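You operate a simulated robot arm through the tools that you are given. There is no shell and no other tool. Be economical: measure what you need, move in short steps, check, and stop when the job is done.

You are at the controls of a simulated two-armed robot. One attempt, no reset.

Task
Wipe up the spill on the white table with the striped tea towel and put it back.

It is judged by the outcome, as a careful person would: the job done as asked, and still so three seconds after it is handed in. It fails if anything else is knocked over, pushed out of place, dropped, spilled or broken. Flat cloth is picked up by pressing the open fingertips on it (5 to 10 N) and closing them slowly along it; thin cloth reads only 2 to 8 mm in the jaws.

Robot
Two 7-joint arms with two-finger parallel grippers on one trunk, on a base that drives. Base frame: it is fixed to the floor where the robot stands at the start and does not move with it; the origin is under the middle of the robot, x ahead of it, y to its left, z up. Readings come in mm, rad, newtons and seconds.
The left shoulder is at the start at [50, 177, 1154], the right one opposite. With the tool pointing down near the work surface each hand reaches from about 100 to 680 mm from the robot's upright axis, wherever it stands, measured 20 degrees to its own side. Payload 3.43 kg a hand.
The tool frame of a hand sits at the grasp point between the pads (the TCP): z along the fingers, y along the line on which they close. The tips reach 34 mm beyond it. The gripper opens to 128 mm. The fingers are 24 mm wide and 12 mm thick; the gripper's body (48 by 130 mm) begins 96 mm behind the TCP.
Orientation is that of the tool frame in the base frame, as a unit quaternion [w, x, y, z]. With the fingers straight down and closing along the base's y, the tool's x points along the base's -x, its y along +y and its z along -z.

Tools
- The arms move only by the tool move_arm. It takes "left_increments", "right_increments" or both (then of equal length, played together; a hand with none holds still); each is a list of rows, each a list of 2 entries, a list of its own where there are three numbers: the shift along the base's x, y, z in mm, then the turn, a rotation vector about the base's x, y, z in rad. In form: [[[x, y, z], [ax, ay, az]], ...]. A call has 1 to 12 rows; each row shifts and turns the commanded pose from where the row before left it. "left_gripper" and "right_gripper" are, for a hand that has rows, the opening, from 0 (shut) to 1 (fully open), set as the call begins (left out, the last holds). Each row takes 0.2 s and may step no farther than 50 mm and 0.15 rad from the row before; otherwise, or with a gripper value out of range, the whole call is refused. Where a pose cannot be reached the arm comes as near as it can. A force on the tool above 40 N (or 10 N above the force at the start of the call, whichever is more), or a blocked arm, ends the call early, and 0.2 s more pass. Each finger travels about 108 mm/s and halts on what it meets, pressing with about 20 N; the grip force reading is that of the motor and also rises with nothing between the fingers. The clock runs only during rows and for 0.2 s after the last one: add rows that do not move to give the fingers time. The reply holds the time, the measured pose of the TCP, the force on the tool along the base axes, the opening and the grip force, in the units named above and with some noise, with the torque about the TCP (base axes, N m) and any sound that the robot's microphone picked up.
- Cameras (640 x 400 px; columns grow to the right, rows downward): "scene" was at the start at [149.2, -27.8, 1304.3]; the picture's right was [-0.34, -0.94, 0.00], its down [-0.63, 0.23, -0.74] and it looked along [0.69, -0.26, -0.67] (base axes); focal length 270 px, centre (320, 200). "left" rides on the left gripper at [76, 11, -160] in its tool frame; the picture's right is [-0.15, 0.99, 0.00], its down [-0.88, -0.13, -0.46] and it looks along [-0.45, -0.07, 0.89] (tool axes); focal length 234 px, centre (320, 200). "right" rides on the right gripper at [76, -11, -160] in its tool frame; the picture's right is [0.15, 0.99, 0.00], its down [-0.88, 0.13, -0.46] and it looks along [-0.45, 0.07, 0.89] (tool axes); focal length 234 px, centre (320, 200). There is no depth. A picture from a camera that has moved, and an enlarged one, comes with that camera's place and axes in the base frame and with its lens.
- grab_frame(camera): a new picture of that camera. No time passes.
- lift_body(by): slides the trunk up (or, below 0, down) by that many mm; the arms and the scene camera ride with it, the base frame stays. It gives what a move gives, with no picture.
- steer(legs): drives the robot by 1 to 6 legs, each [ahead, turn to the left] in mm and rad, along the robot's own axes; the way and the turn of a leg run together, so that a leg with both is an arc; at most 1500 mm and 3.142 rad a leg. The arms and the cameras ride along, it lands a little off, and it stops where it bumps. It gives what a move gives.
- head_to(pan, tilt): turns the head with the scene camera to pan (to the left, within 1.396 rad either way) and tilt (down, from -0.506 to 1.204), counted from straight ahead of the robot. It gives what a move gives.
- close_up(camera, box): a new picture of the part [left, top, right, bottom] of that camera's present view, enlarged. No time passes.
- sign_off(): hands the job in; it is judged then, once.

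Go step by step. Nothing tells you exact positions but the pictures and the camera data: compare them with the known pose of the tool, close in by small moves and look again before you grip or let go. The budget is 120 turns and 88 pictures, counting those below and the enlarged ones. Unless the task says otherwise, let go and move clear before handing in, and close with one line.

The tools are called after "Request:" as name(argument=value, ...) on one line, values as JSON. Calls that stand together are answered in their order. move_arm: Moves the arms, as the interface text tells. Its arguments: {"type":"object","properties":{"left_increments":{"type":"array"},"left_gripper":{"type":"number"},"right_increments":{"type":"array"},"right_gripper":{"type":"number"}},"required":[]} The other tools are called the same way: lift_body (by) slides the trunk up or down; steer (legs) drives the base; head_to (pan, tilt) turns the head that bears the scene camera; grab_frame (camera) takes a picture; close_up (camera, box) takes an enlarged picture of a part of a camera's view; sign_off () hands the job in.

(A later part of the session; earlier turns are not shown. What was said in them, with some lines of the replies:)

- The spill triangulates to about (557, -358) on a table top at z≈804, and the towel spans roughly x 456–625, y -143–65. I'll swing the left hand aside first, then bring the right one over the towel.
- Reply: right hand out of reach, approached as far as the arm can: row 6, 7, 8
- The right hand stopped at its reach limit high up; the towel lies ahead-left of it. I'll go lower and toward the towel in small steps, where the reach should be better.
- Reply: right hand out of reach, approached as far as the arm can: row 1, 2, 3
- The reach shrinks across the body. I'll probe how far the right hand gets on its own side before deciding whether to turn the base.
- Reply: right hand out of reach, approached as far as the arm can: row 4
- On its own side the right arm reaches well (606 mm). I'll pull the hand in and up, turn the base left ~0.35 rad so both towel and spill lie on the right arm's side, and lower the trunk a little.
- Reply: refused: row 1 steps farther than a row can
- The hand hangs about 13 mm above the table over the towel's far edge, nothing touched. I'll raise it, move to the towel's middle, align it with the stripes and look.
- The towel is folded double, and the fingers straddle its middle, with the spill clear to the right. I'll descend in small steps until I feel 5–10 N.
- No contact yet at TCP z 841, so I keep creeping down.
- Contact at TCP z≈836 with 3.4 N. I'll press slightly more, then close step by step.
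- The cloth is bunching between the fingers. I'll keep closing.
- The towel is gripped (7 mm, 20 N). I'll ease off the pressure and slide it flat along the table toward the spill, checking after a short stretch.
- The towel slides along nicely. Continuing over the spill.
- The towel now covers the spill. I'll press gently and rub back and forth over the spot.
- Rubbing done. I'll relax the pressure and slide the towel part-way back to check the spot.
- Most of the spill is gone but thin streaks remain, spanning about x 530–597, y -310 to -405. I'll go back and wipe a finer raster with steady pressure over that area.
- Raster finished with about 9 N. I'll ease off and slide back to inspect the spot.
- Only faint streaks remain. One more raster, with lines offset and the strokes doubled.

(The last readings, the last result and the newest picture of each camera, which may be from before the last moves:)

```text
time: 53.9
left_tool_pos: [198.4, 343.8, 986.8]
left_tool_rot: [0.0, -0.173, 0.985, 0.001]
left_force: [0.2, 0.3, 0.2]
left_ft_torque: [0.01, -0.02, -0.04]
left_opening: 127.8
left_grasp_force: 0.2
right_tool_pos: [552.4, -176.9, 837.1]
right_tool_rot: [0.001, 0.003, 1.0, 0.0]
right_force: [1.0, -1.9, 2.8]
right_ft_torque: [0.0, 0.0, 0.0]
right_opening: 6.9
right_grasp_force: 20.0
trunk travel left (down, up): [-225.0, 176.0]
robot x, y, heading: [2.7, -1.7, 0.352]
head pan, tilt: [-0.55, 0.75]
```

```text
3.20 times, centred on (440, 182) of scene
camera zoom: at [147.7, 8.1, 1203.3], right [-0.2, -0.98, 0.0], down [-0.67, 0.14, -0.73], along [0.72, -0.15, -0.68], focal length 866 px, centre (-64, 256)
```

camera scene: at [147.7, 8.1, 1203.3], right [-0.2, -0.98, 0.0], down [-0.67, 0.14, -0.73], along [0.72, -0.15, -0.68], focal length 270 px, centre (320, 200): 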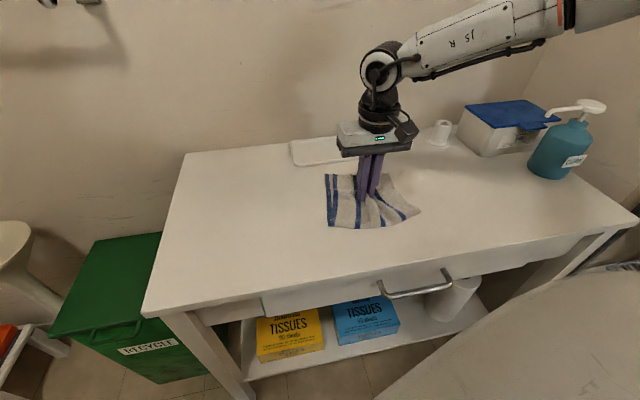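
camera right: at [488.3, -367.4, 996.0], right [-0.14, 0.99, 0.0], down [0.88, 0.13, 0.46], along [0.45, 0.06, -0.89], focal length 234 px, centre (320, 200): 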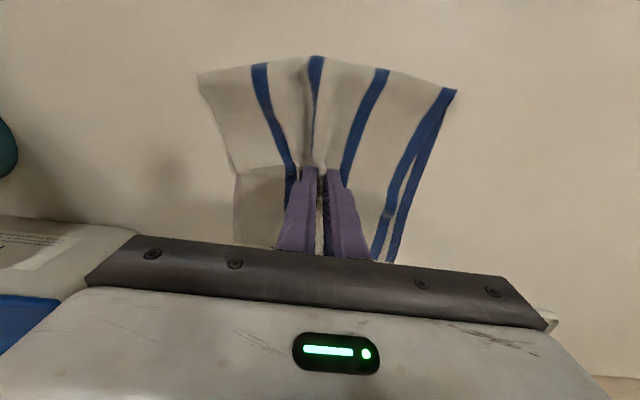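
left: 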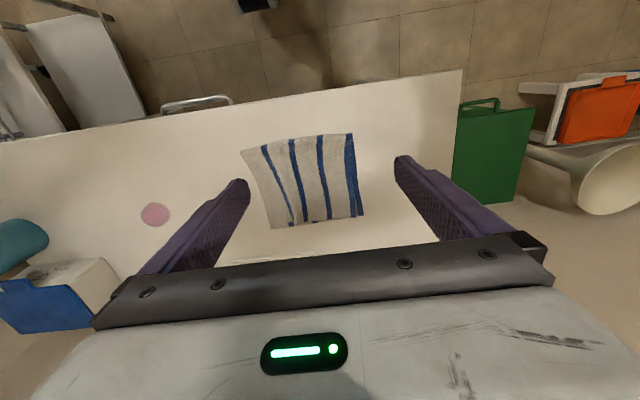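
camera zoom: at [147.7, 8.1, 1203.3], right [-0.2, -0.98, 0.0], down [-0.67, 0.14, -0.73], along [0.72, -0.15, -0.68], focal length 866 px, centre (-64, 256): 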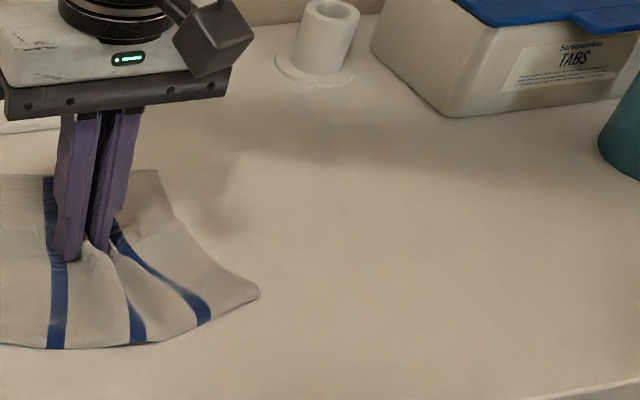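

The table is clean. Now I slide the towel back to its original place (grip point 538, -41).

Request:
move_arm(right_increments=[[[-2, 20, 0.5], [0, 0, 0]], [[-2, 20, 0], [0, 0, 0]], [[-2, 20, 0], [0, 0, 0]], [[-2, 20, 0], [0, 0, 0]], [[-2, 20, 0], [0, 0, 0]], [[-2, 18, 0], [0, 0, 0]], [[-2, 18, 0], [0, 0, 0]], [[0, 0, 0], [0, 0, 0]]])

Request:
close_up(camera="scene", box=[230, 140, 390, 260])

```text
time: 55.7
left_tool_pos: [198.0, 343.5, 986.5]
left_tool_rot: [-0.001, -0.173, 0.985, 0.0]
left_force: [0.0, -0.1, -0.4]
left_ft_torque: [0.0, 0.03, 0.01]
left_opening: 127.8
left_grasp_force: 0.0
right_tool_pos: [538.4, -40.3, 835.5]
right_tool_rot: [0.001, 0.003, 1.0, 0.001]
right_force: [0.9, -1.3, 2.7]
right_ft_torque: [-0.04, 0.0, -0.02]
right_opening: 6.9
right_grasp_force: 19.5
trunk travel left (down, up): [-225.0, 176.0]
robot x, y, heading: [-0.1, 1.1, 0.352]
head pan, tilt: [-0.55, 0.75]
```

```text
3.33 times, centred on (310, 200) of scene
camera zoom: at [147.7, 7.9, 1203.3], right [-0.2, -0.98, 0.0], down [-0.67, 0.14, -0.73], along [0.72, -0.15, -0.68], focal length 902 px, centre (353, 200)
```

zoom: 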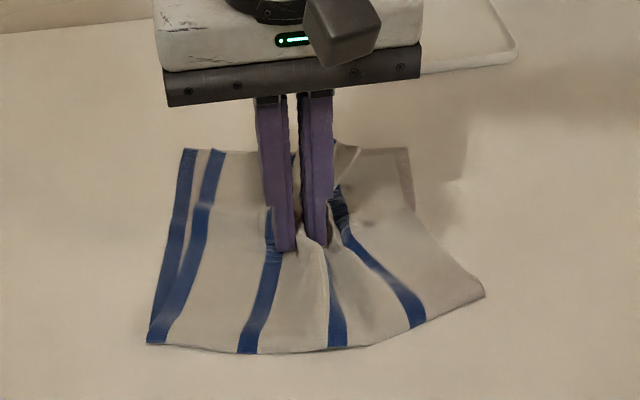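

It's nearly back as it was, about a centimetre too far ahead on the left. I'll nudge it back, then press and open slowly to spread the bunch.

Request:
move_arm(right_increments=[[[-6, 0, 0], [0, 0, 0]], [[-6, 0, 0], [0, 0, 0]], [[0, 0, -0.8], [0, 0, 0]], [[0, 0, 0], [0, 0, 0]]])

Request:
move_arm(right_increments=[[[0, 0, 0], [0, 0, 0]], [[0, 0, 0], [0, 0, 0]]], right_gripper=0.14)

Request:
move_arm(right_increments=[[[0, 0, 0], [0, 0, 0]], [[0, 0, 0], [0, 0, 0]]], right_gripper=0.24)

Request:
move_arm(right_increments=[[[0, 0, 0], [0, 0, 0]], [[0, 0, 0], [0, 0, 0]]], right_gripper=0.36)

Request:
close_up(camera="scene", box=[230, 140, 390, 260])

```text
time: 56.7
left_tool_pos: [199.1, 342.9, 986.7]
left_tool_rot: [0.0, -0.173, 0.985, 0.0]
left_force: [1.3, 0.1, -1.1]
left_ft_torque: [-0.04, -0.02, 0.0]
left_opening: 128.1
left_grasp_force: 0.0
right_tool_pos: [526.6, -40.7, 835.8]
right_tool_rot: [0.002, 0.003, 1.0, 0.001]
right_force: [2.8, 0.6, 4.1]
right_ft_torque: [-0.02, -0.08, -0.03]
right_opening: 6.9
right_grasp_force: 19.5
trunk travel left (down, up): [-225.0, 176.0]
robot x, y, heading: [1.3, 0.7, 0.35]
head pan, tilt: [-0.55, 0.75]
```

```text
time: 57.3
left_tool_pos: [198.2, 344.1, 986.9]
left_tool_rot: [0.0, -0.173, 0.985, 0.0]
left_force: [0.2, -0.3, 0.9]
left_ft_torque: [-0.03, 0.0, -0.04]
left_opening: 127.8
left_grasp_force: 0.1
right_tool_pos: [526.7, -40.2, 836.9]
right_tool_rot: [0.002, 0.003, 1.0, 0.001]
right_force: [-0.2, 0.6, 3.0]
right_ft_torque: [-0.01, 0.02, 0.03]
right_opening: 17.3
right_grasp_force: 0.0
trunk travel left (down, up): [-225.0, 176.0]
robot x, y, heading: [-0.8, -2.3, 0.348]
head pan, tilt: [-0.55, 0.75]
```

```text
time: 57.9
left_tool_pos: [198.3, 342.6, 987.8]
left_tool_rot: [0.0, -0.173, 0.985, 0.0]
left_force: [-0.5, -0.6, 0.4]
left_ft_torque: [0.01, -0.01, 0.02]
left_opening: 127.9
left_grasp_force: 0.1
right_tool_pos: [525.6, -40.2, 836.2]
right_tool_rot: [0.0, 0.004, 1.0, 0.001]
right_force: [-0.6, -0.3, 2.6]
right_ft_torque: [-0.02, 0.01, -0.02]
right_opening: 30.3
right_grasp_force: 0.1
trunk travel left (down, up): [-225.0, 176.0]
robot x, y, heading: [1.2, 0.8, 0.344]
head pan, tilt: [-0.55, 0.75]
```

```text
time: 58.5
left_tool_pos: [198.6, 343.4, 986.8]
left_tool_rot: [0.0, -0.173, 0.985, 0.0]
left_force: [0.3, 0.1, 0.1]
left_ft_torque: [0.0, 0.0, 0.02]
left_opening: 127.9
left_grasp_force: 0.1
right_tool_pos: [526.1, -40.0, 835.9]
right_tool_rot: [0.001, 0.003, 1.0, 0.002]
right_force: [0.1, 1.2, 3.5]
right_ft_torque: [-0.01, 0.01, -0.03]
right_opening: 44.9
right_grasp_force: 0.0
trunk travel left (down, up): [-225.0, 176.0]
robot x, y, heading: [-0.9, 3.0, 0.347]
head pan, tilt: [-0.55, 0.75]
```

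```text
3.33 times, centred on (310, 200) of scene
camera zoom: at [147.6, 8.0, 1203.3], right [-0.2, -0.98, 0.0], down [-0.67, 0.14, -0.73], along [0.72, -0.15, -0.68], focal length 902 px, centre (353, 200)
```

zoom: 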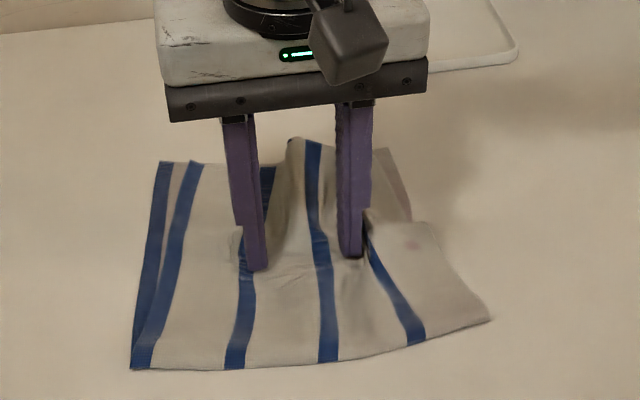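

The bunch has spread out and the towel lies nearly as at the start. I'll lift straight up and look.

Request:
move_arm(right_increments=[[[0, 0, 10], [0, 0, 0]], [[0, 0, 20], [0, 0, 0]], [[0, 0, 40], [0, 0, 0]], [[-20, 0, 40], [0, 0, 0]], [[-20, -20, 40], [0, 0, 0]], [[-30, -30, 20], [0, 0, 0]], [[-30, -30, 20], [0, 0, 0]], [[-20, -30, 20], [0, 0, 0]]])

Request:
grab_frame(camera="scene")

Request:
close_up(camera="scene", box=[230, 140, 390, 260])

```text
time: 60.3
left_tool_pos: [198.3, 343.7, 986.9]
left_tool_rot: [0.001, -0.173, 0.985, 0.0]
left_force: [-0.5, 0.7, 0.0]
left_ft_torque: [0.01, 0.04, 0.0]
left_opening: 128.0
left_grasp_force: 0.0
right_tool_pos: [406.5, -151.3, 1046.0]
right_tool_rot: [0.001, 0.002, 1.0, 0.002]
right_force: [-0.3, 0.0, -0.5]
right_ft_torque: [0.02, 0.02, 0.02]
right_opening: 46.2
right_grasp_force: 0.0
trunk travel left (down, up): [-225.0, 176.0]
robot x, y, heading: [-0.4, -2.1, 0.348]
head pan, tilt: [-0.55, 0.75]
```

```text
63 pictures are left
camera scene: at [147.7, 7.6, 1203.3], right [-0.2, -0.98, 0.0], down [-0.67, 0.14, -0.73], along [0.72, -0.15, -0.68], focal length 270 px, centre (320, 200)
```

scene: 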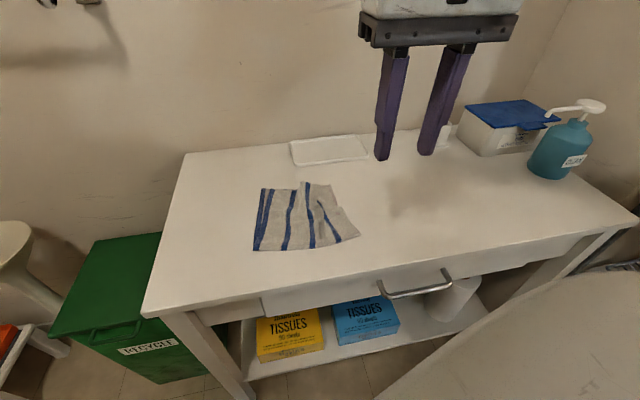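

```text
3.33 times, centred on (310, 200) of scene
camera zoom: at [147.7, 7.6, 1203.3], right [-0.2, -0.98, 0.0], down [-0.67, 0.14, -0.73], along [0.72, -0.15, -0.68], focal length 902 px, centre (353, 200)
```

zoom: 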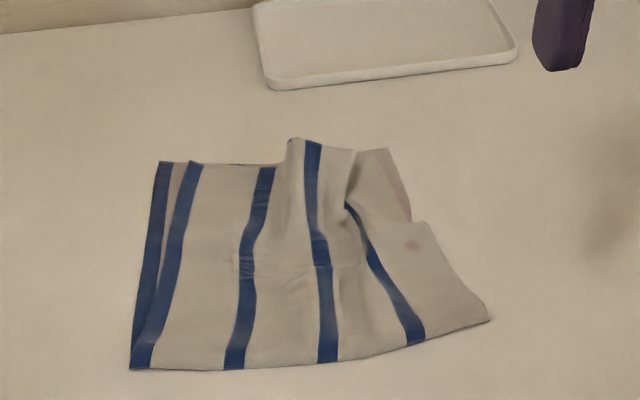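

The towel is back within about a centimetre of its original place, the table is clean, nothing else has moved, and the hands are clear.

Request:
sign_off()

```text
The job is handed in.
```

I wiped up the spill with the striped towel and put the towel back within about a centimetre of where it lay; it has a few light creases. The table showed no streaks in the last close-up, and nothing else was moved.
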